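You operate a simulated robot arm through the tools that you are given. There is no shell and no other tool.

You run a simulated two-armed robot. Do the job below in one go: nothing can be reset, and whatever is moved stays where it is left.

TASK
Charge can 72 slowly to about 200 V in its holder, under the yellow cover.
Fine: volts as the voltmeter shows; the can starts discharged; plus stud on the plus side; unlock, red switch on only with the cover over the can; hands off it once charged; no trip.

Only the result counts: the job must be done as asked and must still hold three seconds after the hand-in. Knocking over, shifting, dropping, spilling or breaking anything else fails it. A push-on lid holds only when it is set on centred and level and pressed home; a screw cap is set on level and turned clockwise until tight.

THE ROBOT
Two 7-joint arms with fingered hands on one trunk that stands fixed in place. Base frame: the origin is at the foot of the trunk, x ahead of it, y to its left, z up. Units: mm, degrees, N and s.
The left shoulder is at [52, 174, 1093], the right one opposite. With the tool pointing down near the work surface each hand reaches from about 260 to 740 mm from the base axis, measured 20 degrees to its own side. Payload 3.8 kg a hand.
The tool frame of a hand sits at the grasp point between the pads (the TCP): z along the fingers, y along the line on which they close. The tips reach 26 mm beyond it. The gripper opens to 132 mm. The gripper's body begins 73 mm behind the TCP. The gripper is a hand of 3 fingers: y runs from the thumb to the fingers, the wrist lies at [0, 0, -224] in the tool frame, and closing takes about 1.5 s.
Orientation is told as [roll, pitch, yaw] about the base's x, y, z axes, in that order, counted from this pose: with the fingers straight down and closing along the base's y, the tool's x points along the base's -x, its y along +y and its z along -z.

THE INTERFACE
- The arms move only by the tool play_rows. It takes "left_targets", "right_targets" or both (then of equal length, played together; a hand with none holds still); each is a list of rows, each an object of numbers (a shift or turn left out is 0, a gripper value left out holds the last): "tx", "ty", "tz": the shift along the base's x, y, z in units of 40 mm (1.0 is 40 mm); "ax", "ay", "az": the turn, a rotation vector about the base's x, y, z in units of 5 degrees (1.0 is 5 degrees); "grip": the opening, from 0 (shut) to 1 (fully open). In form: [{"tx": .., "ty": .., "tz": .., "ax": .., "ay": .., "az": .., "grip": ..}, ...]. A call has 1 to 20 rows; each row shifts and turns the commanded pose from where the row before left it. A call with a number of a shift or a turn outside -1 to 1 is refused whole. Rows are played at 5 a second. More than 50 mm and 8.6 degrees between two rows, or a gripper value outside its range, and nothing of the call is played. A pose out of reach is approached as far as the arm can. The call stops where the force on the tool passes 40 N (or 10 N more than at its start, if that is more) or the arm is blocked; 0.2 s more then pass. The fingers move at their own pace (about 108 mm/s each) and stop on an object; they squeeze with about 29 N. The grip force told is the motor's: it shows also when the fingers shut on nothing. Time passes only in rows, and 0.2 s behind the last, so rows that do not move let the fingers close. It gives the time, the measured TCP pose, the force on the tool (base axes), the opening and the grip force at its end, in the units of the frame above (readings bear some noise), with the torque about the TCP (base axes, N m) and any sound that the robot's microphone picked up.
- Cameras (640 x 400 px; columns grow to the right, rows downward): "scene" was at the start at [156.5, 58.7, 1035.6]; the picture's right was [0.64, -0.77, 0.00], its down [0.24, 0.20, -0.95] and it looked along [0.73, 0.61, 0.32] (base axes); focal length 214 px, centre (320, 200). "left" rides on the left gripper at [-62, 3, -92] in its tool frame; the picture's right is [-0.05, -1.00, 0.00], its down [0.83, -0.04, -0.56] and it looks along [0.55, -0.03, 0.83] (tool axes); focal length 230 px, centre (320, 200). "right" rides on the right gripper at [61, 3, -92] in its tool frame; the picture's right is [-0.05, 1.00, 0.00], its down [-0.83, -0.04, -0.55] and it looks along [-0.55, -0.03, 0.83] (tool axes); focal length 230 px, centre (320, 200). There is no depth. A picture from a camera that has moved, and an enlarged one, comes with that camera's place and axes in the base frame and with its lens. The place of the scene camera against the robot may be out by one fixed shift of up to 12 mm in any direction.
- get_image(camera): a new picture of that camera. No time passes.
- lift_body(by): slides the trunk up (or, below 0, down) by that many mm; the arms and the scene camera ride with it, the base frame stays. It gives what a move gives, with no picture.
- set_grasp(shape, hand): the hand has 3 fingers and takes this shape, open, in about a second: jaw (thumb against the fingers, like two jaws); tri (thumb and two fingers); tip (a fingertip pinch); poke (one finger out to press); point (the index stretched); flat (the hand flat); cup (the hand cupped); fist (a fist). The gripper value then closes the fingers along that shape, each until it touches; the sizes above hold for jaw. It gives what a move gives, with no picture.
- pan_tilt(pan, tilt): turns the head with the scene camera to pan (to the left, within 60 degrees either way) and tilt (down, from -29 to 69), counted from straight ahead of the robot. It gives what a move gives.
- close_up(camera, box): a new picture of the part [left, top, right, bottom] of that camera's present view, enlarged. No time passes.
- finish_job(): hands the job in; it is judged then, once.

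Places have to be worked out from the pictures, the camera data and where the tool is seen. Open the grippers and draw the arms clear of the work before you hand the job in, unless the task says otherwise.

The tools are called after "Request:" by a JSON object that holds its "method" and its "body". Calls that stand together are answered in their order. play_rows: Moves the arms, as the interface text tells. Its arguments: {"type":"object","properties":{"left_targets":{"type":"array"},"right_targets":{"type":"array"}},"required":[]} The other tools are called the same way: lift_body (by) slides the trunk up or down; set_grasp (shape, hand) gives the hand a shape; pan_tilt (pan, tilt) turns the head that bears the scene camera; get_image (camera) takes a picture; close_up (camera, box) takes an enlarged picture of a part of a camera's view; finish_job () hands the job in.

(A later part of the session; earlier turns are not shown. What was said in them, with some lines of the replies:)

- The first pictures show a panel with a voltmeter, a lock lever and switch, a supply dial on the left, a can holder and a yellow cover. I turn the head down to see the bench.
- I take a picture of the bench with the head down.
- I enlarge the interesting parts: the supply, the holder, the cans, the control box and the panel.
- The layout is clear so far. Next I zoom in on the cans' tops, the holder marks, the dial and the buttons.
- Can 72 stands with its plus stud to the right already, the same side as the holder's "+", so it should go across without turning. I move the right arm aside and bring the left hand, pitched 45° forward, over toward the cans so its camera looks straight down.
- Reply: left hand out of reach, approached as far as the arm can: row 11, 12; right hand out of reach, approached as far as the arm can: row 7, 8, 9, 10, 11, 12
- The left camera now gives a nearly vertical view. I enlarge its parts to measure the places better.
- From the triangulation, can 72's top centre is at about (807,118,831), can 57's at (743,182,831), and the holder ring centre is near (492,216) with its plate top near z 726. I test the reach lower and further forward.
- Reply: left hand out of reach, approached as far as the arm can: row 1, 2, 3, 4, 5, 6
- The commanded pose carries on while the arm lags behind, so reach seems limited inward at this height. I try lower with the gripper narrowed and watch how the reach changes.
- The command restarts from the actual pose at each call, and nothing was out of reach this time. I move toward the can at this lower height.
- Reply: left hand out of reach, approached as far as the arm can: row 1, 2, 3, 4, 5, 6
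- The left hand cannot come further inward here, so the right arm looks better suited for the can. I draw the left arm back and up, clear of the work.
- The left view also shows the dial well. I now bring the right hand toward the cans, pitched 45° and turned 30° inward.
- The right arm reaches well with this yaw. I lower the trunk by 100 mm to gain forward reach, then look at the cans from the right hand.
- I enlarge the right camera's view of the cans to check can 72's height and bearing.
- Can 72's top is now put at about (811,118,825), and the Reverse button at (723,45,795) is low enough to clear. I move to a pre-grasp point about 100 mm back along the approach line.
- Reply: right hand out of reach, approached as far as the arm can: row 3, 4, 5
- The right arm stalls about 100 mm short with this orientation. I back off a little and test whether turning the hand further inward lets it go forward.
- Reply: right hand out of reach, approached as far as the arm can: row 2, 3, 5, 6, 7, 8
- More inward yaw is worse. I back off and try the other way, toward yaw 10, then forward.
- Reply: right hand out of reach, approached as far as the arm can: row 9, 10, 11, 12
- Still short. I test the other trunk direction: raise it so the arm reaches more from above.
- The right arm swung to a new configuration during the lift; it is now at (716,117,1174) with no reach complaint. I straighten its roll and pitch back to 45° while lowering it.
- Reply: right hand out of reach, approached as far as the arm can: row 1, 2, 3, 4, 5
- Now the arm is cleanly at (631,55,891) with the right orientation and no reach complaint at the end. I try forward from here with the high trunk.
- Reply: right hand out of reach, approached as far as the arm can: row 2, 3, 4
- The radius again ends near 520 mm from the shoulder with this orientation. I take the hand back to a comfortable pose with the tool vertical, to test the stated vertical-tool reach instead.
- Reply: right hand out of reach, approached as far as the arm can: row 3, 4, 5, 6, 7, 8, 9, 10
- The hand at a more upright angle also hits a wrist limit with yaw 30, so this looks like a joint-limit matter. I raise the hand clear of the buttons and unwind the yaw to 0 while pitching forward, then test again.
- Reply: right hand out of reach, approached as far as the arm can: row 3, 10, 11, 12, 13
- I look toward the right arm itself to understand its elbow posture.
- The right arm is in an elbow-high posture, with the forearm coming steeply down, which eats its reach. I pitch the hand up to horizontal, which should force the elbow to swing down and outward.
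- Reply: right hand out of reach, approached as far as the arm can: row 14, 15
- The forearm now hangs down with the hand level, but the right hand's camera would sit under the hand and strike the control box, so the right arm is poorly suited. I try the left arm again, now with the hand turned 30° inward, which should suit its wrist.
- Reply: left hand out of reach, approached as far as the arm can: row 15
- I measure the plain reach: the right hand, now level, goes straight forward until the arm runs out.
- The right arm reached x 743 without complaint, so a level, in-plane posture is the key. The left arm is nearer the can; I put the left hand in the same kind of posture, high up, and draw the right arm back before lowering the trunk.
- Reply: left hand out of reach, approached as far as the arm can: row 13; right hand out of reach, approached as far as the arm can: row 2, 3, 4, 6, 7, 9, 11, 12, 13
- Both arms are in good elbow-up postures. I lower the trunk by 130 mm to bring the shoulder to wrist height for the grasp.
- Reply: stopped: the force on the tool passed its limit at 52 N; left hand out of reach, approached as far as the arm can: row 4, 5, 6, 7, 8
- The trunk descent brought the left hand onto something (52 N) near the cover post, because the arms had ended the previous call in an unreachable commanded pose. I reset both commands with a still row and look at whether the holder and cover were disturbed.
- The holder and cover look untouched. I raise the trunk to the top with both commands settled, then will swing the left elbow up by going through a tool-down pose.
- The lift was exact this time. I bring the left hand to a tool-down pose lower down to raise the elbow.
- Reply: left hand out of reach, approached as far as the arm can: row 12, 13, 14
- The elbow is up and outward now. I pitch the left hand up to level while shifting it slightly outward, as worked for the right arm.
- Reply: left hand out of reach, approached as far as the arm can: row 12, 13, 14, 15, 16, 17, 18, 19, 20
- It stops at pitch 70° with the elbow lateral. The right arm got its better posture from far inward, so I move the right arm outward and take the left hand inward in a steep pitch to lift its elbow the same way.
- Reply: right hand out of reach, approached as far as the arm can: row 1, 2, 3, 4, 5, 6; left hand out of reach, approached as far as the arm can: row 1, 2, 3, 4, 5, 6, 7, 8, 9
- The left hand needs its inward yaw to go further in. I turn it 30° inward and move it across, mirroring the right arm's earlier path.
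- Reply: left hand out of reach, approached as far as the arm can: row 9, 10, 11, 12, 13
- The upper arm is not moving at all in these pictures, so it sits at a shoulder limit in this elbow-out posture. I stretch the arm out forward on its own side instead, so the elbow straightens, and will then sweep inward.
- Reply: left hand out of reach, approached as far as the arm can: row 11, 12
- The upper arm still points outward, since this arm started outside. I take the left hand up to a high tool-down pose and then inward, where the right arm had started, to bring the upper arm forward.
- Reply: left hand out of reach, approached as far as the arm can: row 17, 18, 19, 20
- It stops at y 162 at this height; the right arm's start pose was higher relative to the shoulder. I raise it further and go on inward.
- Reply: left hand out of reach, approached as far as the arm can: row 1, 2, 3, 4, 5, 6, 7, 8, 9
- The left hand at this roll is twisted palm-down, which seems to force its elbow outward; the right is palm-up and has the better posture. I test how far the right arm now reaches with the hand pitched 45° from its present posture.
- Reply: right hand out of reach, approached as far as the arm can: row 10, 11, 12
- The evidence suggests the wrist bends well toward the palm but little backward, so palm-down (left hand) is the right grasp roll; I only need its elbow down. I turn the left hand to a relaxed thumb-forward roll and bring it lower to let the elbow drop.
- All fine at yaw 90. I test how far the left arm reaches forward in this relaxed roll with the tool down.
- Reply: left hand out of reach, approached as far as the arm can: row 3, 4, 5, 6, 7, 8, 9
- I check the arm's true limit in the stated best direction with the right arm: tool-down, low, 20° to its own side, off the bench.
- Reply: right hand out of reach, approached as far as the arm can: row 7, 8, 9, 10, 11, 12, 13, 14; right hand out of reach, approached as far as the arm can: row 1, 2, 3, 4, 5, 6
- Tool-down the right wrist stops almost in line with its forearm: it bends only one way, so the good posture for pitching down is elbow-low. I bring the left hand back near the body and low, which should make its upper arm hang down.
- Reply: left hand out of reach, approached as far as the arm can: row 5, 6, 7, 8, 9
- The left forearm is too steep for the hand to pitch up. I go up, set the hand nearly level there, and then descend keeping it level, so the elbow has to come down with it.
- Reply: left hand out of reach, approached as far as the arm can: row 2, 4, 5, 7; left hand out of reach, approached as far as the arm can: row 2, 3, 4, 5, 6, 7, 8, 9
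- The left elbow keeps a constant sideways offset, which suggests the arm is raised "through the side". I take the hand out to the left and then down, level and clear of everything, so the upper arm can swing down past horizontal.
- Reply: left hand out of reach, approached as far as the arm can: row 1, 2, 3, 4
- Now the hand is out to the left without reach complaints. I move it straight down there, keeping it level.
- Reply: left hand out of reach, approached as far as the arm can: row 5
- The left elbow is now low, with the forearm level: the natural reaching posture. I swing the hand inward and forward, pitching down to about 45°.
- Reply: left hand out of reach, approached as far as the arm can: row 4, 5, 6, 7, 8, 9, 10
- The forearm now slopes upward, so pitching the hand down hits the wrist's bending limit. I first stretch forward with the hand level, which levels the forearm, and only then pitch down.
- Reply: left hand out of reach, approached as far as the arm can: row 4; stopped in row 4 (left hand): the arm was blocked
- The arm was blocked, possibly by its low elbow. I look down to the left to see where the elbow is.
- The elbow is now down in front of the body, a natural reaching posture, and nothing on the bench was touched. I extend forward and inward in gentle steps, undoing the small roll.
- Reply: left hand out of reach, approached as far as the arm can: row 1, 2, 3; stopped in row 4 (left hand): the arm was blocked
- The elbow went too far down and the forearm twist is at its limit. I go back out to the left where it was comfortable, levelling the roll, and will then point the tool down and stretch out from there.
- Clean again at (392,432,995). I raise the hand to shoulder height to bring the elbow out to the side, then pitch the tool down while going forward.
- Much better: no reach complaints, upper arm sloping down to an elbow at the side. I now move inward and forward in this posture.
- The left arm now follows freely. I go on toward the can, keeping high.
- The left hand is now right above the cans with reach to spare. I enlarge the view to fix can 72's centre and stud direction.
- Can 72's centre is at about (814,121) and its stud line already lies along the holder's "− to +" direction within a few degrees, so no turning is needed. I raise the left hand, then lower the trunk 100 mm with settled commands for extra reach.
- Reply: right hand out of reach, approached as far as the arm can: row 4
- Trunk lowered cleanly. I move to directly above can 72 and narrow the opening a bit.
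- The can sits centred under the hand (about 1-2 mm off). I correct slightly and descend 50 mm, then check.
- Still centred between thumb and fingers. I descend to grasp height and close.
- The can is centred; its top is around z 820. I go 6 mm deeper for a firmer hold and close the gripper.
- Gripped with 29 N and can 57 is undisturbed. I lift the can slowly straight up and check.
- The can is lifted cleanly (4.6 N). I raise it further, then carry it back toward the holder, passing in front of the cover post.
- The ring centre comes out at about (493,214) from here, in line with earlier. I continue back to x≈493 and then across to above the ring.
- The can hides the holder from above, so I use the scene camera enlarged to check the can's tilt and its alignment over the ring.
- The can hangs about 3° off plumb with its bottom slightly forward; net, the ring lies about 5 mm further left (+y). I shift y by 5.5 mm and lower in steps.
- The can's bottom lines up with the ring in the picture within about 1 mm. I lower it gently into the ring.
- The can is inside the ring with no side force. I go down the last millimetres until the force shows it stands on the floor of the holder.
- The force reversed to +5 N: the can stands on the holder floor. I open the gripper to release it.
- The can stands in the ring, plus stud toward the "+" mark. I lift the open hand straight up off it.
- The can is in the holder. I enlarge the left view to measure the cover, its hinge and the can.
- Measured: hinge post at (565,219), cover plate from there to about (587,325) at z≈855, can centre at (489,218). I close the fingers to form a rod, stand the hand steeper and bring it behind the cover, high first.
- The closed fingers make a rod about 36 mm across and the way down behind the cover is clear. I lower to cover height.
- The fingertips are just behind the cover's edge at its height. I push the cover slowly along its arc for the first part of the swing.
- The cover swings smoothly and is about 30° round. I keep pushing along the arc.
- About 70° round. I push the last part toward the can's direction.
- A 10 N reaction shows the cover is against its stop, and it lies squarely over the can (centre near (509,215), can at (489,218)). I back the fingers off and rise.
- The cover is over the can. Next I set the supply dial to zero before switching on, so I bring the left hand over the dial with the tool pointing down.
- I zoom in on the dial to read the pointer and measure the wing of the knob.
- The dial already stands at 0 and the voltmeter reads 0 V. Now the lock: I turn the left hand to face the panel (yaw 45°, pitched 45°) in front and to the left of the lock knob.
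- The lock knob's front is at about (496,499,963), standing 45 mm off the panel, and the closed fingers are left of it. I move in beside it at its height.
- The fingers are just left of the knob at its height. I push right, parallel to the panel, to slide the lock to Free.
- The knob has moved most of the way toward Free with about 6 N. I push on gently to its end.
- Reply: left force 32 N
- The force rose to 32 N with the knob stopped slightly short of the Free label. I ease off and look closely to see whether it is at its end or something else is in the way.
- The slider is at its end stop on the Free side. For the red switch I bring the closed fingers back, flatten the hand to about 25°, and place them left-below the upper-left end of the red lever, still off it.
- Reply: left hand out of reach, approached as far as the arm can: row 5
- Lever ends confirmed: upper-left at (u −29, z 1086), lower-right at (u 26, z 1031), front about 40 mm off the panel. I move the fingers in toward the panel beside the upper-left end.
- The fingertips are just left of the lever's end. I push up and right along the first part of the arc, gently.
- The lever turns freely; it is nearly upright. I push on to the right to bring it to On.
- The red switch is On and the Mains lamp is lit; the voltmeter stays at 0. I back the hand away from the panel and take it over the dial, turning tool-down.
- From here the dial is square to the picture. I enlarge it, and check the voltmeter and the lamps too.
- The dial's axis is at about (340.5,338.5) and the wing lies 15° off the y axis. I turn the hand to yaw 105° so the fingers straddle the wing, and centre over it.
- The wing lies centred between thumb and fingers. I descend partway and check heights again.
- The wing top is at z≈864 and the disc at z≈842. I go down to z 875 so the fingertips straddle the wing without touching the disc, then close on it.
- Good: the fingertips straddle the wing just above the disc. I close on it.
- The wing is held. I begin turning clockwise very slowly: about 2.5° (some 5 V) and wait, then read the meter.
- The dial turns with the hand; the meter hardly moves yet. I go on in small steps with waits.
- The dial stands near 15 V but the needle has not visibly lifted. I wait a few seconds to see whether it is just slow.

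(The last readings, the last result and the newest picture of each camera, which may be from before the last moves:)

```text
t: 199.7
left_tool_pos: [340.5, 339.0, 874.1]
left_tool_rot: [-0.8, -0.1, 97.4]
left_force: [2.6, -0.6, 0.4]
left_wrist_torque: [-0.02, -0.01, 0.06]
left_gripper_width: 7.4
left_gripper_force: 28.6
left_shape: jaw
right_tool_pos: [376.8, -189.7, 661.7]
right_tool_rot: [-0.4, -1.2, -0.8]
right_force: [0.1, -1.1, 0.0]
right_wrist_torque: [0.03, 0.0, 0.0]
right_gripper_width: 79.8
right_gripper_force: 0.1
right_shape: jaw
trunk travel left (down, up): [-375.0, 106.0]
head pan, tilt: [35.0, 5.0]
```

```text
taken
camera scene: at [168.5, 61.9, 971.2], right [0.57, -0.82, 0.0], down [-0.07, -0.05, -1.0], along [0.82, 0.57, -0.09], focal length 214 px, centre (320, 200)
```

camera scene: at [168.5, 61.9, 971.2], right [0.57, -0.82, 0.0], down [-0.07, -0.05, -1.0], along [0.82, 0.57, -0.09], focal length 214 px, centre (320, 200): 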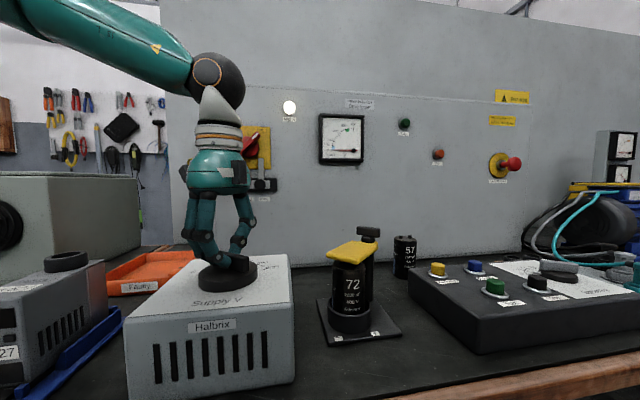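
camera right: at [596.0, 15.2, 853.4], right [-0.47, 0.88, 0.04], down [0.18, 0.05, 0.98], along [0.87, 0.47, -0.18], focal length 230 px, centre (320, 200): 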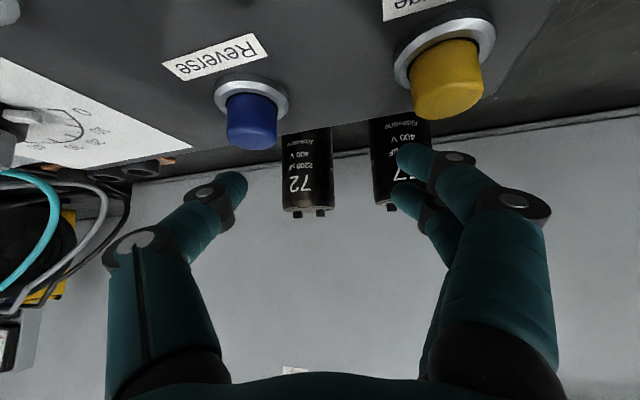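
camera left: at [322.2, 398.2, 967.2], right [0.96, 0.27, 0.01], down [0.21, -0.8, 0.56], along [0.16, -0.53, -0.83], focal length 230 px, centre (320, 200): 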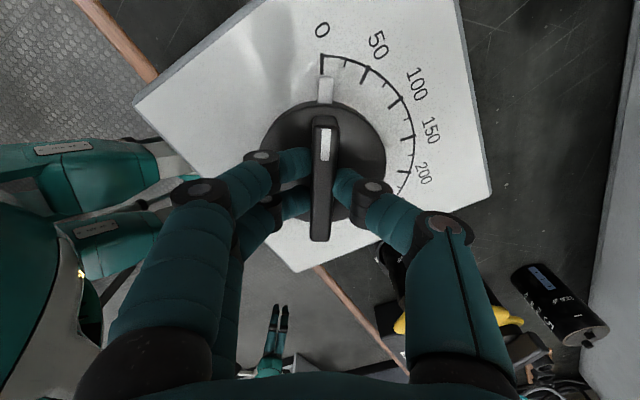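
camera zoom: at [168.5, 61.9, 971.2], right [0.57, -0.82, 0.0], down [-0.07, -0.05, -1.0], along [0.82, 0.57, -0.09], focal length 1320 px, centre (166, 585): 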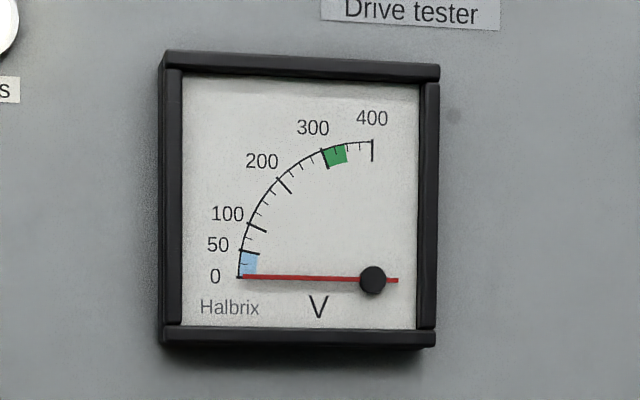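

No change in 4 s at about 15 V on the dial, and no trip. There may be a threshold; I raise the dial in further small steps to about 30 V.

Request:
{"method": "play_rows", "body": {"left_targets": [{"az": -0.25}, {}, {}, {"az": -0.25}, {}, {}, {"az": -0.25}, {}, {}, {"az": -0.25}, {}, {}, {"az": -0.25}, {}, {}, {"az": -0.25}, {}, {}, {}, {}]}}

Request:
{"method": "close_up", "body": {"camera": "scene", "box": [310, 105, 380, 170]}}

Request:
{"method": "close_up", "body": {"camera": "left", "box": [240, 10, 450, 220]}}

```text
t: 203.9
left_tool_pos: [341.2, 340.8, 874.0]
left_tool_rot: [-0.8, -0.1, 89.9]
left_force: [0.3, -0.8, 0.7]
left_wrist_torque: [0.0, 0.03, 0.06]
left_gripper_width: 7.4
left_gripper_force: 29.1
left_shape: jaw
right_tool_pos: [375.0, -190.1, 662.3]
right_tool_rot: [-0.4, -1.2, -0.7]
right_force: [0.7, -0.5, -0.5]
right_wrist_torque: [-0.04, -0.01, 0.01]
right_gripper_width: 79.7
right_gripper_force: 0.0
right_shape: jaw
trunk travel left (down, up): [-375.0, 106.0]
head pan, tilt: [35.0, 5.0]
```

```text
6.15 times, centred on (345, 138) of scene
camera zoom: at [168.5, 62.0, 971.3], right [0.57, -0.82, 0.0], down [-0.07, -0.05, -1.0], along [0.82, 0.57, -0.09], focal length 1320 px, centre (166, 585)
```

zoom: 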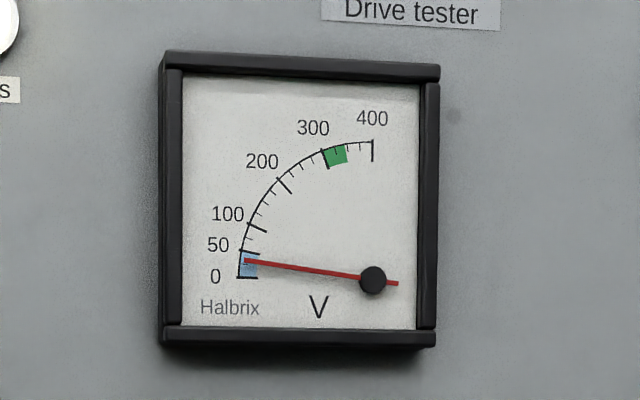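

```text
1.90 times, centred on (345, 115) of left
camera zoom: at [335.9, 401.1, 967.2], right [1.0, 0.05, 0.01], down [0.03, -0.83, 0.55], along [0.04, -0.55, -0.83], focal length 438 px, centre (272, 362)
```

zoom: 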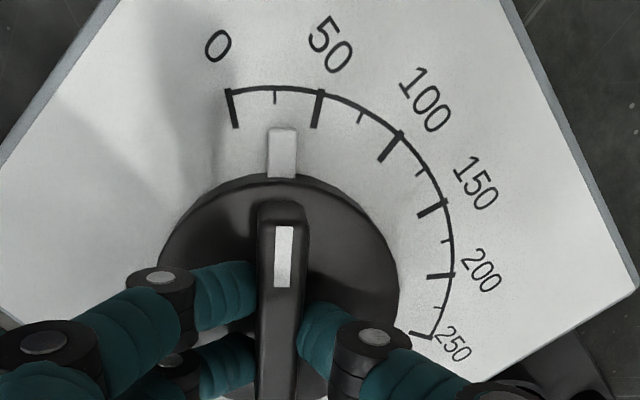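

The meter now shows about 30 V with the dial near 30: it charges. I wait 2 s and read again.

Request:
{"method": "play_rows", "body": {"left_targets": [{}, {}, {}, {}, {}, {}, {}, {}, {}, {}]}}

Request:
{"method": "close_up", "body": {"camera": "scene", "box": [310, 105, 380, 170]}}

```text
t: 206.1
left_tool_pos: [341.3, 340.7, 874.3]
left_tool_rot: [-0.9, -0.1, 90.0]
left_force: [1.3, 0.8, 0.9]
left_wrist_torque: [-0.01, -0.03, 0.01]
left_gripper_width: 7.5
left_gripper_force: 29.0
left_shape: jaw
right_tool_pos: [375.1, -189.8, 663.0]
right_tool_rot: [-0.5, -1.2, -0.8]
right_force: [0.5, 0.5, 0.4]
right_wrist_torque: [-0.01, 0.02, 0.02]
right_gripper_width: 79.6
right_gripper_force: 0.1
right_shape: jaw
trunk travel left (down, up): [-375.0, 106.0]
head pan, tilt: [35.0, 5.0]
```

```text
6.15 times, centred on (345, 138) of scene
camera zoom: at [168.5, 62.0, 971.3], right [0.57, -0.82, 0.0], down [-0.07, -0.05, -1.0], along [0.82, 0.57, -0.09], focal length 1320 px, centre (166, 585)
```

zoom: 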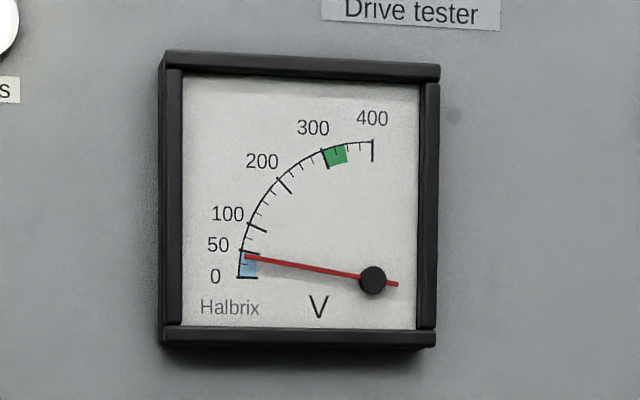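

It settles near 43 V, about √2 times the dial, so 200 V will be near 141 on the dial. I keep turning at the same slow pace.

Request:
{"method": "play_rows", "body": {"left_targets": [{"az": -0.25}, {}, {}, {"az": -0.25}, {}, {}, {"az": -0.25}, {}, {}, {"az": -0.25}, {}, {}, {"az": -0.25}, {}, {}, {"az": -0.25}, {}, {}, {"az": -0.25}, {}]}}

Request:
{"method": "close_up", "body": {"camera": "scene", "box": [270, 90, 450, 200]}}

Request:
{"method": "close_up", "body": {"camera": "left", "box": [240, 10, 450, 220]}}

```text
t: 210.3
left_tool_pos: [342.2, 339.2, 875.0]
left_tool_rot: [-0.8, 0.0, 81.1]
left_force: [3.7, 8.0, 2.8]
left_wrist_torque: [0.13, -0.07, 0.03]
left_gripper_width: 7.4
left_gripper_force: 28.7
left_shape: jaw
right_tool_pos: [374.7, -189.4, 662.5]
right_tool_rot: [-0.4, -1.2, -0.8]
right_force: [0.0, -0.3, -0.3]
right_wrist_torque: [0.0, 0.01, 0.0]
right_gripper_width: 79.6
right_gripper_force: 0.0
right_shape: jaw
trunk travel left (down, up): [-375.0, 106.0]
head pan, tilt: [35.0, 5.0]
```

```text
3.56 times, centred on (360, 145) of scene
camera zoom: at [168.6, 62.6, 971.2], right [0.57, -0.82, 0.0], down [-0.07, -0.05, -1.0], along [0.82, 0.57, -0.09], focal length 763 px, centre (178, 396)
```

zoom: 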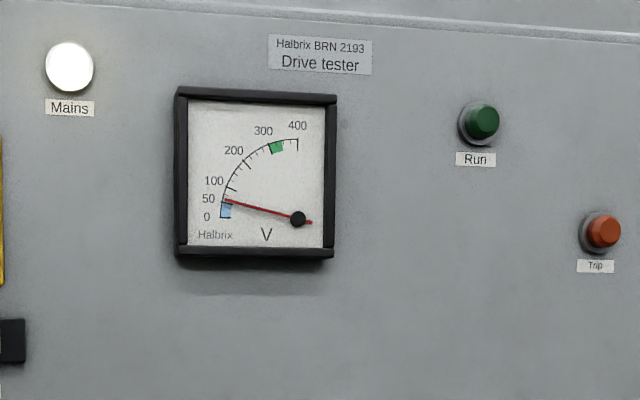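

```text
1.90 times, centred on (345, 115) of left
camera zoom: at [345.8, 401.0, 967.0], right [0.99, -0.1, 0.01], down [-0.09, -0.83, 0.56], along [-0.05, -0.55, -0.83], focal length 438 px, centre (272, 362)
```

zoom: 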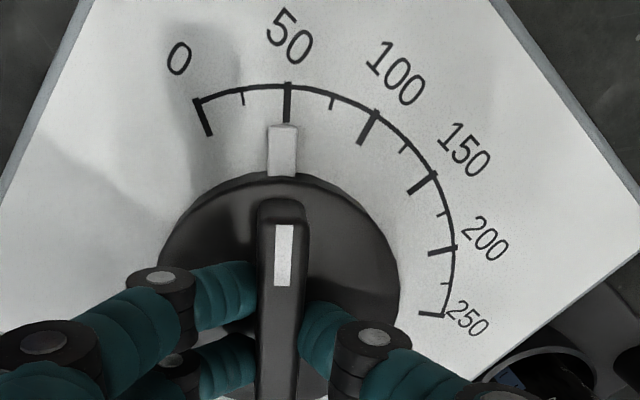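

The dial is at about 48 and the meter near 60 V, no trip. A side force of 9 N has built up from a small axis offset, so I relieve it by shifting 2 mm and go on turning.

Request:
{"method": "play_rows", "body": {"left_targets": [{"tx": 0.02, "ty": 0.05}, {}, {"az": -0.25}, {}, {}, {"az": -0.25}, {}, {}, {"az": -0.25}, {}, {}, {"az": -0.25}, {}, {}, {"az": -0.25}, {}, {}, {}, {}]}}

Request:
{"method": "close_up", "body": {"camera": "scene", "box": [270, 90, 450, 200]}}

```text
t: 214.3
left_tool_pos: [341.7, 340.4, 873.7]
left_tool_rot: [-1.0, -0.1, 74.9]
left_force: [1.6, -8.4, 4.3]
left_wrist_torque: [-0.15, -0.01, 0.03]
left_gripper_width: 7.8
left_gripper_force: 29.3
left_shape: jaw
right_tool_pos: [374.9, -190.1, 662.3]
right_tool_rot: [-0.3, -1.3, -0.8]
right_force: [1.0, 0.0, 0.3]
right_wrist_torque: [-0.01, -0.04, -0.07]
right_gripper_width: 79.4
right_gripper_force: 0.0
right_shape: jaw
trunk travel left (down, up): [-375.0, 106.0]
head pan, tilt: [35.0, 5.0]
```

```text
3.56 times, centred on (360, 145) of scene
camera zoom: at [168.4, 61.2, 971.3], right [0.57, -0.82, 0.0], down [-0.07, -0.05, -1.0], along [0.82, 0.57, -0.09], focal length 763 px, centre (178, 396)
```

zoom: 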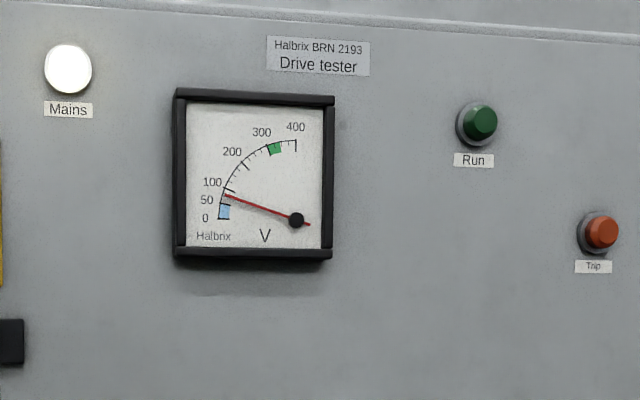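

The meter is near 85 V. The side force flipped sign, so I take back half of the shift and continue.

Request:
{"method": "play_rows", "body": {"left_targets": [{"ty": -0.025}, {}, {"az": -0.25}, {}, {}, {"az": -0.25}, {}, {}, {"az": -0.25}, {}, {}, {"az": -0.25}, {}, {}, {"az": -0.25}, {}, {}, {"az": -0.25}, {}, {}]}}

Request:
{"method": "close_up", "body": {"camera": "scene", "box": [270, 90, 450, 200]}}

Request:
{"method": "close_up", "body": {"camera": "left", "box": [240, 10, 450, 220]}}

```text
t: 218.5
left_tool_pos: [343.5, 340.5, 873.7]
left_tool_rot: [-0.9, -0.1, 67.4]
left_force: [5.8, 2.8, 3.5]
left_wrist_torque: [0.01, -0.07, 0.07]
left_gripper_width: 7.5
left_gripper_force: 28.5
left_shape: jaw
right_tool_pos: [375.5, -189.6, 662.8]
right_tool_rot: [-0.4, -1.2, -0.7]
right_force: [-1.1, -0.6, 0.0]
right_wrist_torque: [-0.02, 0.05, -0.01]
right_gripper_width: 79.7
right_gripper_force: 0.2
right_shape: jaw
trunk travel left (down, up): [-375.0, 106.0]
head pan, tilt: [35.0, 5.0]
```

```text
3.56 times, centred on (360, 145) of scene
camera zoom: at [168.7, 62.1, 971.2], right [0.57, -0.82, 0.0], down [-0.07, -0.05, -1.0], along [0.82, 0.57, -0.09], focal length 763 px, centre (178, 396)
```

zoom: 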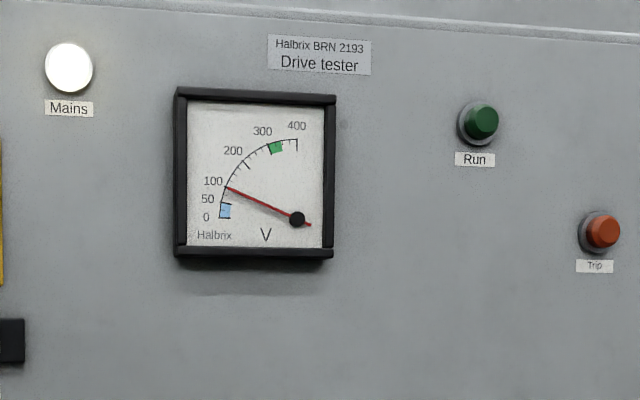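

```text
1.90 times, centred on (345, 115) of left
camera zoom: at [361.0, 398.5, 967.0], right [0.94, -0.34, 0.01], down [-0.29, -0.78, 0.55], along [-0.17, -0.53, -0.83], focal length 438 px, centre (272, 362)
```

zoom: 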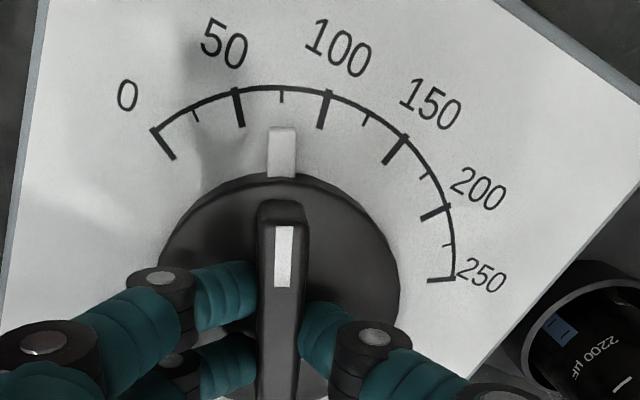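

Dial about 76, meter about 103 V, all steady. I continue, easing the force slightly.

Request:
{"method": "play_rows", "body": {"left_targets": [{"tx": 0.015, "ty": 0.01}, {}, {"az": -0.25}, {}, {}, {"az": -0.25}, {}, {}, {"az": -0.25}, {}, {}, {"az": -0.25}, {}, {}, {"az": -0.25}, {}, {}, {"az": -0.25}, {}, {}]}}

Request:
{"method": "close_up", "body": {"camera": "scene", "box": [270, 90, 450, 200]}}

```text
t: 222.7
left_tool_pos: [342.1, 340.6, 874.2]
left_tool_rot: [-0.7, -0.2, 59.9]
left_force: [7.9, -2.9, 1.1]
left_wrist_torque: [-0.01, -0.13, 0.04]
left_gripper_width: 7.6
left_gripper_force: 28.8
left_shape: jaw
right_tool_pos: [375.7, -189.0, 662.4]
right_tool_rot: [-0.3, -1.2, -0.8]
right_force: [0.7, -0.6, 0.2]
right_wrist_torque: [0.03, -0.01, 0.01]
right_gripper_width: 79.7
right_gripper_force: 0.0
right_shape: jaw
trunk travel left (down, up): [-375.0, 106.0]
head pan, tilt: [35.0, 5.0]
```

```text
3.56 times, centred on (360, 145) of scene
camera zoom: at [168.9, 61.8, 971.2], right [0.57, -0.82, 0.0], down [-0.07, -0.05, -1.0], along [0.82, 0.57, -0.09], focal length 763 px, centre (178, 396)
```

zoom: 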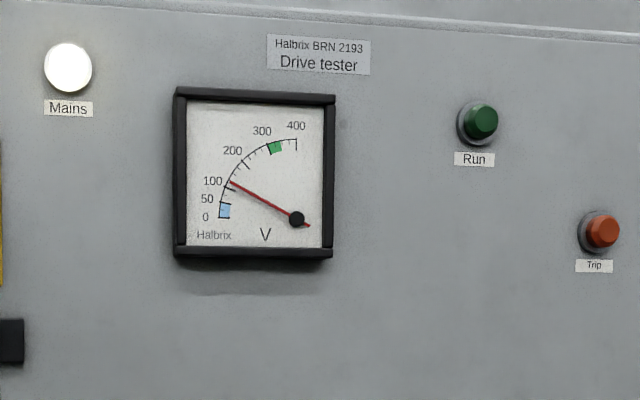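

The meter is near 120 V and rising. I keep on at the same pace with another small easing.

Request:
{"method": "play_rows", "body": {"left_targets": [{"tx": 0.025, "ty": -0.01}, {}, {"az": -0.25}, {}, {}, {"az": -0.25}, {}, {}, {"az": -0.25}, {}, {}, {"az": -0.25}, {}, {}, {"az": -0.25}, {}, {}, {"az": -0.25}, {}, {}]}}

Request:
{"method": "close_up", "body": {"camera": "scene", "box": [270, 90, 450, 200]}}

Request:
{"method": "close_up", "body": {"camera": "left", "box": [240, 10, 450, 220]}}

```text
t: 226.9
left_tool_pos: [343.0, 339.6, 874.5]
left_tool_rot: [-0.9, -0.1, 52.4]
left_force: [2.3, 2.9, 2.1]
left_wrist_torque: [0.07, -0.03, 0.08]
left_gripper_width: 7.6
left_gripper_force: 28.9
left_shape: jaw
right_tool_pos: [375.1, -188.7, 663.1]
right_tool_rot: [-0.4, -1.1, -0.8]
right_force: [-0.1, 0.3, 0.1]
right_wrist_torque: [-0.02, -0.01, 0.03]
right_gripper_width: 79.6
right_gripper_force: 0.2
right_shape: jaw
trunk travel left (down, up): [-375.0, 106.0]
head pan, tilt: [35.0, 5.0]
```

```text
3.56 times, centred on (360, 145) of scene
camera zoom: at [168.5, 62.2, 971.2], right [0.57, -0.82, 0.0], down [-0.07, -0.05, -1.0], along [0.82, 0.57, -0.09], focal length 763 px, centre (178, 396)
```

zoom: 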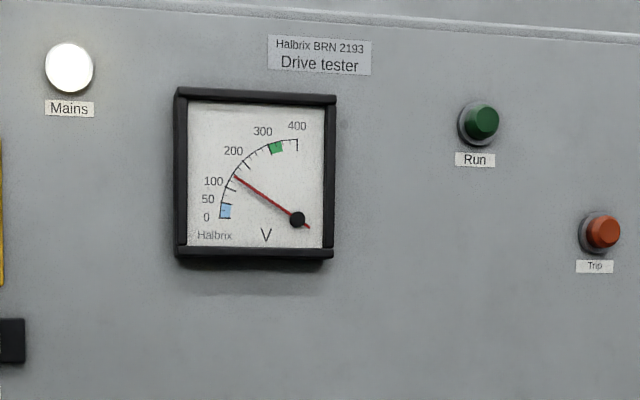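

```text
1.90 times, centred on (345, 115) of left
camera zoom: at [376.5, 391.5, 967.0], right [0.82, -0.57, 0.01], down [-0.48, -0.68, 0.55], along [-0.31, -0.46, -0.83], focal length 438 px, centre (272, 362)
```

zoom: 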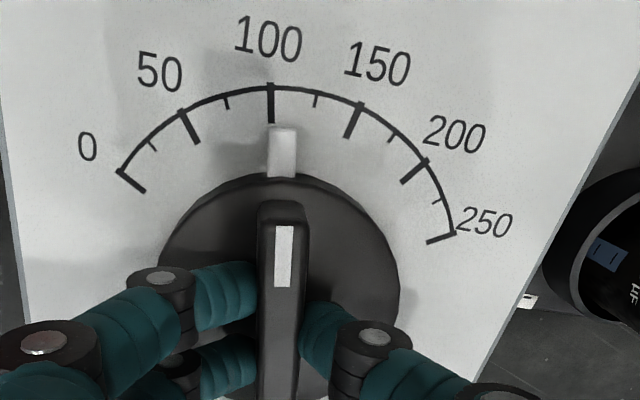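

Dial about 106, meter about 145 V. I go on; about 16° remain, so I take 7.5° now.

Request:
{"method": "play_rows", "body": {"left_targets": [{"az": -0.25}, {}, {}, {"az": -0.25}, {}, {}, {"az": -0.25}, {}, {}, {"az": -0.25}, {}, {}, {"az": -0.25}, {}, {}, {"az": -0.25}, {}, {}, {}, {}]}}

Request:
{"method": "close_up", "body": {"camera": "scene", "box": [270, 90, 450, 200]}}

```text
t: 231.1
left_tool_pos: [343.4, 339.6, 873.3]
left_tool_rot: [-0.8, -0.2, 45.0]
left_force: [9.6, 3.1, 8.2]
left_wrist_torque: [0.07, -0.18, 0.06]
left_gripper_width: 7.6
left_gripper_force: 29.2
left_shape: jaw
right_tool_pos: [375.2, -188.9, 662.5]
right_tool_rot: [-0.4, -1.2, -0.8]
right_force: [-0.2, 0.4, 0.0]
right_wrist_torque: [0.0, 0.0, -0.03]
right_gripper_width: 79.6
right_gripper_force: 0.1
right_shape: jaw
trunk travel left (down, up): [-375.0, 106.0]
head pan, tilt: [35.0, 5.0]
```

```text
3.56 times, centred on (360, 145) of scene
camera zoom: at [168.8, 62.0, 971.2], right [0.57, -0.82, 0.0], down [-0.07, -0.05, -1.0], along [0.82, 0.57, -0.09], focal length 763 px, centre (178, 396)
```

zoom: 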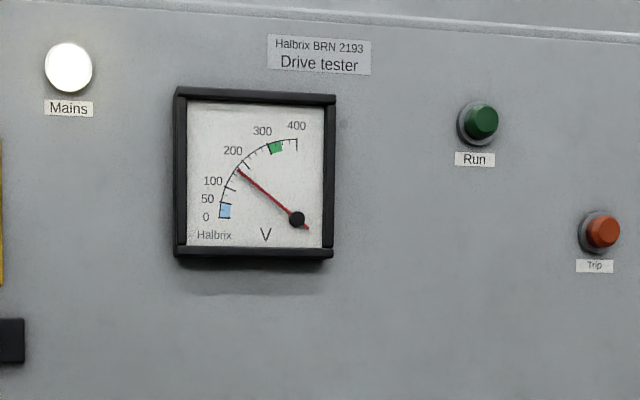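

About 170 V. I ease the force and take another 5°, then wait and read.

Request:
{"method": "play_rows", "body": {"left_targets": [{"tx": 0.03, "ty": 0.01, "tz": 0.02}, {}, {"az": -0.25}, {}, {}, {"az": -0.25}, {}, {}, {"az": -0.25}, {}, {}, {"az": -0.25}, {}, {}, {}, {}, {}, {}, {}, {}]}}

Request:
{"method": "close_up", "body": {"camera": "scene", "box": [310, 105, 380, 170]}}

Request:
{"method": "close_up", "body": {"camera": "left", "box": [240, 10, 450, 220]}}

```text
t: 235.3
left_tool_pos: [343.6, 339.4, 874.8]
left_tool_rot: [-0.8, 0.0, 40.0]
left_force: [-3.5, -9.5, -8.1]
left_wrist_torque: [-0.13, 0.1, 0.02]
left_gripper_width: 7.5
left_gripper_force: 28.9
left_shape: jaw
right_tool_pos: [375.7, -189.8, 663.0]
right_tool_rot: [-0.3, -1.2, -0.8]
right_force: [-0.4, 0.3, -0.3]
right_wrist_torque: [-0.01, -0.02, 0.01]
right_gripper_width: 79.4
right_gripper_force: 0.1
right_shape: jaw
trunk travel left (down, up): [-375.0, 106.0]
head pan, tilt: [35.0, 5.0]
```

```text
6.15 times, centred on (345, 138) of scene
camera zoom: at [168.4, 61.6, 971.3], right [0.57, -0.82, 0.0], down [-0.07, -0.05, -1.0], along [0.82, 0.57, -0.09], focal length 1320 px, centre (166, 585)
```

zoom: 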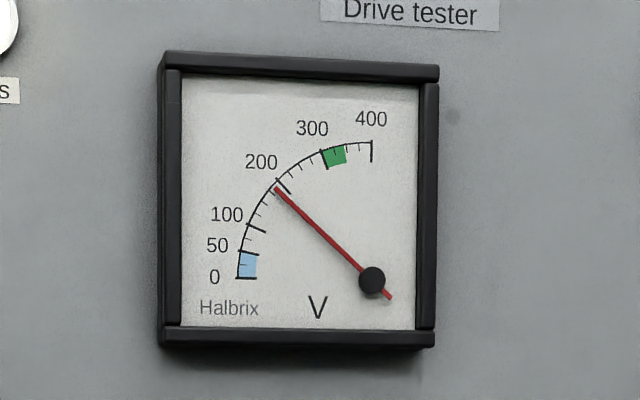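

```text
1.90 times, centred on (345, 115) of left
camera zoom: at [388.0, 383.4, 967.6], right [0.68, -0.73, 0.01], down [-0.61, -0.56, 0.56], along [-0.4, -0.39, -0.83], focal length 438 px, centre (272, 362)
```

zoom: 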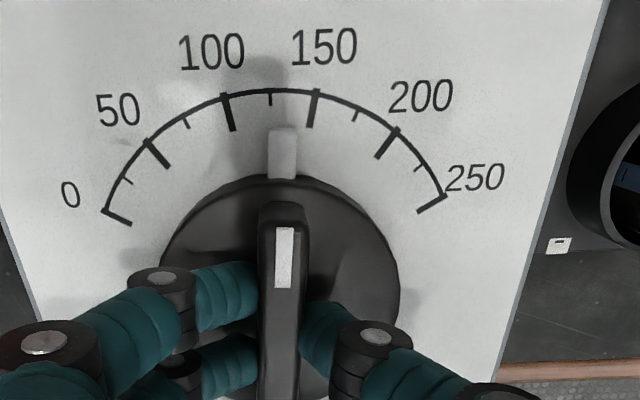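

The needle reads about 188 V with the dial near 132. I wait for it to settle, easing the side force.

Request:
{"method": "play_rows", "body": {"left_targets": [{"ty": -0.015, "tx": -0.01, "tz": -0.01}, {}, {}, {}, {}, {}, {}, {}, {}, {}, {}, {}]}}

Request:
{"method": "close_up", "body": {"camera": "scene", "box": [310, 105, 380, 170]}}

```text
t: 237.9
left_tool_pos: [343.4, 339.4, 874.9]
left_tool_rot: [-0.8, -0.1, 39.9]
left_force: [0.0, -2.3, 0.3]
left_wrist_torque: [-0.06, -0.03, 0.05]
left_gripper_width: 7.6
left_gripper_force: 28.8
left_shape: jaw
right_tool_pos: [374.7, -188.7, 661.8]
right_tool_rot: [-0.4, -1.2, -0.8]
right_force: [-0.3, -0.5, 0.1]
right_wrist_torque: [0.02, -0.01, 0.03]
right_gripper_width: 79.4
right_gripper_force: 0.0
right_shape: jaw
trunk travel left (down, up): [-375.0, 106.0]
head pan, tilt: [35.0, 5.0]
```

```text
6.15 times, centred on (345, 138) of scene
camera zoom: at [168.5, 61.9, 971.3], right [0.57, -0.82, 0.0], down [-0.07, -0.05, -1.0], along [0.82, 0.57, -0.09], focal length 1320 px, centre (166, 585)
```

zoom: 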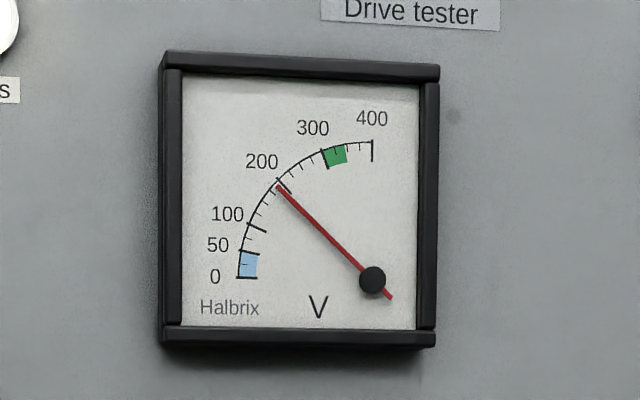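

About 191 V settled. I add 2° in two small steps and wait again.

Request:
{"method": "play_rows", "body": {"left_targets": [{"az": -0.2}, {}, {}, {"az": -0.2}, {}, {}, {}, {}, {}, {}, {}, {}, {}, {}, {}, {}]}}

Request:
{"method": "close_up", "body": {"camera": "scene", "box": [310, 105, 380, 170]}}

Request:
{"method": "close_up", "body": {"camera": "scene", "box": [325, 115, 360, 150]}}

```text
t: 241.3
left_tool_pos: [343.7, 339.9, 874.2]
left_tool_rot: [-0.7, 0.0, 37.9]
left_force: [3.3, -2.5, -1.4]
left_wrist_torque: [-0.05, -0.08, 0.03]
left_gripper_width: 7.7
left_gripper_force: 29.0
left_shape: jaw
right_tool_pos: [375.3, -188.9, 663.2]
right_tool_rot: [-0.3, -1.2, -0.8]
right_force: [0.2, 0.6, 1.0]
right_wrist_torque: [0.01, 0.01, -0.02]
right_gripper_width: 79.4
right_gripper_force: 0.0
right_shape: jaw
trunk travel left (down, up): [-375.0, 106.0]
head pan, tilt: [35.0, 5.0]
```

```text
6.15 times, centred on (345, 138) of scene
camera zoom: at [168.7, 61.8, 971.2], right [0.57, -0.82, 0.0], down [-0.07, -0.05, -1.0], along [0.82, 0.57, -0.09], focal length 1320 px, centre (166, 585)
```

zoom: 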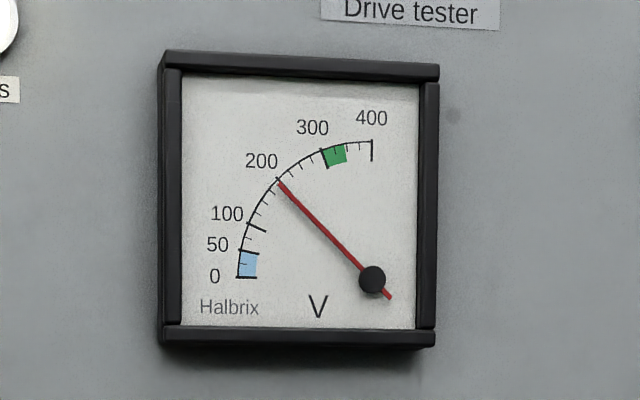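

```text
11.43 times, centred on (342, 132) of scene
camera zoom: at [168.7, 61.8, 971.2], right [0.57, -0.82, 0.0], down [-0.07, -0.05, -1.0], along [0.82, 0.57, -0.09], focal length 2451 px, centre (63, 971)
```

zoom: 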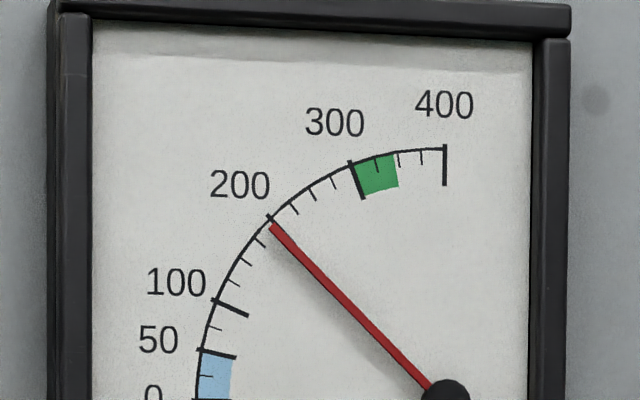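

The needle now lies on the 200 V mark. I release the wing by opening the fingers and lift straight up, then read the meter again.

Request:
{"method": "play_rows", "body": {"left_targets": [{"grip": 0.15}, {"grip": 0.3}, {"grip": 0.45}, {}, {}, {"tz": 0.3}, {"tz": 0.6}, {"tz": 0.8}, {"tz": 0.8}, {"tz": 0.8}, {}]}}

Request:
{"method": "close_up", "body": {"camera": "scene", "box": [325, 115, 360, 150]}}

Request:
{"method": "get_image", "body": {"camera": "left"}}

Request:
{"method": "get_image", "body": {"camera": "scene"}}

```text
t: 243.7
left_tool_pos: [342.2, 339.7, 1007.7]
left_tool_rot: [-0.8, 0.0, 37.8]
left_force: [-0.6, -0.4, 0.3]
left_wrist_torque: [0.03, 0.02, -0.01]
left_gripper_width: 58.7
left_gripper_force: 0.1
left_shape: jaw
right_tool_pos: [375.3, -189.8, 662.6]
right_tool_rot: [-0.4, -1.1, -0.8]
right_force: [0.2, -0.4, 0.0]
right_wrist_torque: [0.02, -0.04, -0.02]
right_gripper_width: 79.6
right_gripper_force: 0.0
right_shape: jaw
trunk travel left (down, up): [-375.0, 106.0]
head pan, tilt: [35.0, 5.0]
```

```text
11.43 times, centred on (342, 132) of scene
camera zoom: at [168.5, 62.1, 971.2], right [0.57, -0.82, 0.0], down [-0.07, -0.05, -1.0], along [0.82, 0.57, -0.09], focal length 2451 px, centre (63, 971)
```

zoom: 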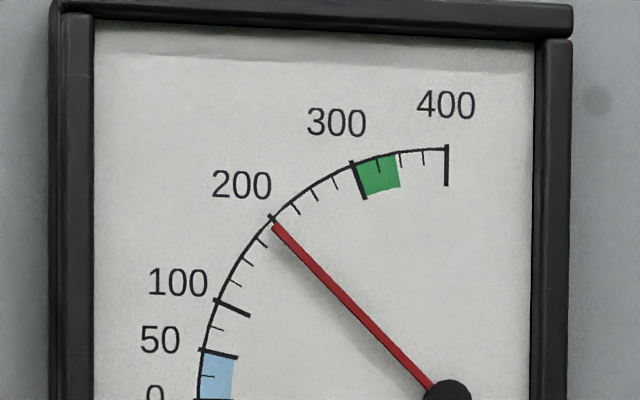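

```text
taken
camera left: at [387.8, 380.7, 1100.3], right [0.65, -0.76, 0.01], down [-0.63, -0.54, 0.56], along [-0.41, -0.37, -0.83], focal length 230 px, centre (320, 200)
```

left: 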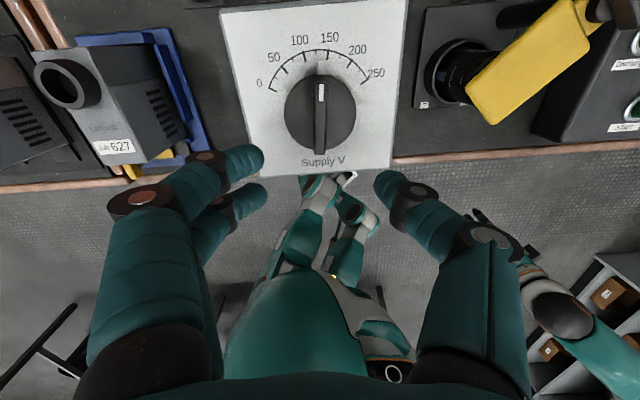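

```text
taken
camera scene: at [168.5, 62.1, 971.2], right [0.57, -0.82, 0.0], down [-0.07, -0.05, -1.0], along [0.82, 0.57, -0.09], focal length 214 px, centre (320, 200)
```

scene: 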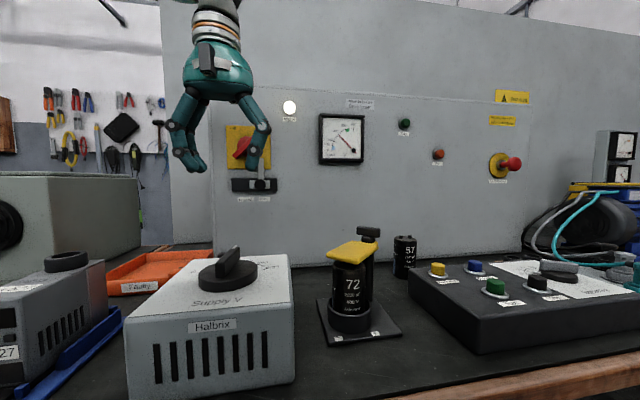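

The meter holds at 200 V with Mains lit and no trip. I draw the left arm up and clear, open both grippers and take a last look.

Request:
{"method": "play_rows", "body": {"left_targets": [{"tz": 0.7, "tx": -0.1, "grip": 1.0}, {"tz": 0.7, "tx": -0.1}, {"tz": 0.7}, {"tz": 0.7}, {"tz": 0.5}, {}, {}, {}, {}, {}], "right_targets": [{"grip": 1.0}, {}, {}, {}, {}, {}, {}, {}, {}, {}]}}

Request:
{"method": "get_image", "body": {"camera": "scene"}}

Request:
{"method": "close_up", "body": {"camera": "scene", "box": [270, 90, 450, 200]}}

Request:
{"method": "close_up", "body": {"camera": "scene", "box": [300, 210, 420, 350]}}

```text
t: 245.9
left_tool_pos: [335.4, 340.6, 1138.4]
left_tool_rot: [-0.9, -0.2, 37.8]
left_force: [-0.3, -0.7, -0.7]
left_wrist_torque: [0.01, -0.01, -0.01]
left_gripper_width: 131.8
left_gripper_force: 0.2
left_shape: jaw
right_tool_pos: [374.6, -190.2, 662.5]
right_tool_rot: [-0.4, -1.3, -0.7]
right_force: [0.4, 0.1, 0.1]
right_wrist_torque: [0.02, 0.01, -0.02]
right_gripper_width: 132.2
right_gripper_force: 0.0
right_shape: jaw
trunk travel left (down, up): [-375.0, 106.0]
head pan, tilt: [35.0, 5.0]
```

```text
taken
camera scene: at [168.4, 62.1, 971.3], right [0.57, -0.82, 0.0], down [-0.07, -0.05, -1.0], along [0.82, 0.57, -0.09], focal length 214 px, centre (320, 200)
```

scene: 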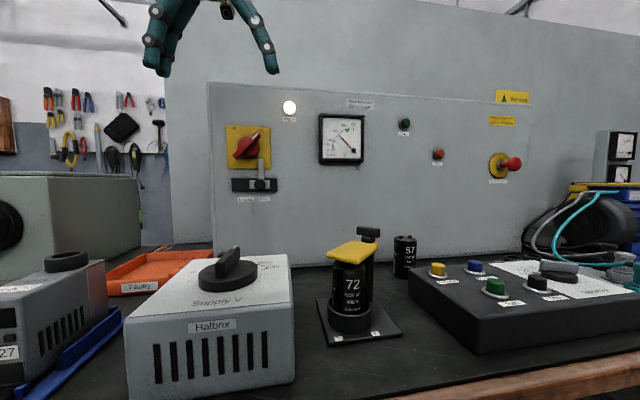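

```text
3.56 times, centred on (360, 145) of scene
camera zoom: at [168.4, 62.1, 971.3], right [0.57, -0.82, 0.0], down [-0.07, -0.05, -1.0], along [0.82, 0.57, -0.09], focal length 763 px, centre (178, 396)
```

zoom: 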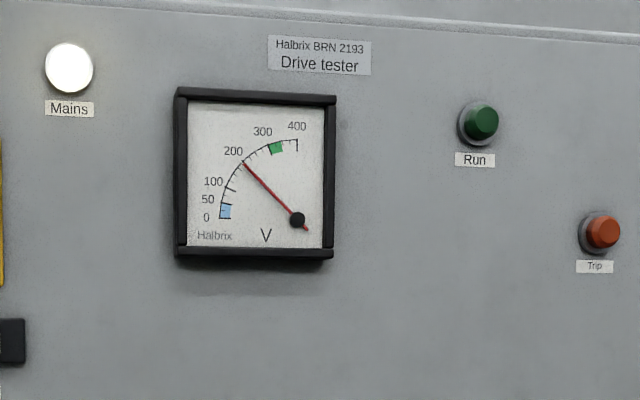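

```text
2.86 times, centred on (360, 280) of scene
camera zoom: at [168.4, 62.1, 971.3], right [0.57, -0.82, 0.0], down [-0.07, -0.05, -1.0], along [0.82, 0.57, -0.09], focal length 613 px, centre (206, -29)
```

zoom: 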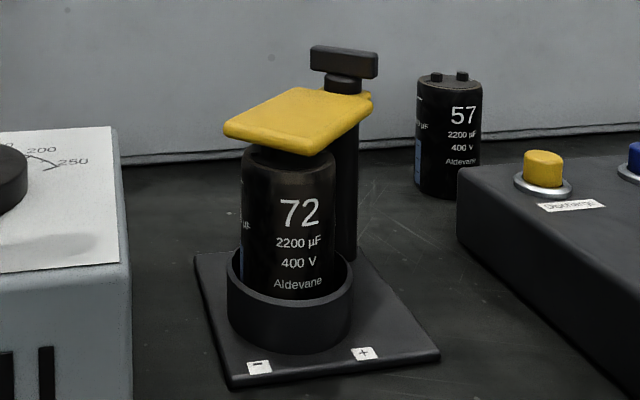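

Can 72 is in its holder under the yellow cover. The meter is steady at 200 V, the Mains lamp is on with no trip, and both hands are clear. I hand the job in.

Request:
{"method": "finish_job", "body": {}}

```text
The job is handed in.
```

Can 72 is in its holder and charged to about 200 V, with the yellow cover over it. I have handed the job in. The last meter reading sat on the 200 V mark and was steady.

- **Placement:** the plus stud is on the side of the holder's "+" mark. The cover was swung over the can before I touched the lock or the switch.
- **Charging:** I unlocked and switched on with the dial at 0, then raised the dial in small steps over about 50 seconds. It did not trip.
- **Left as is:** the red switch is still on and the dial stands at about 138, which holds the 200 V. Both hands are open and clear of the work.
- **Bump during setup:** while I was lowering the trunk, the left hand hit something near the cover post with about 52 N. The holder and cover looked unmoved in the pictures afterwards, and the cover swung normally later.
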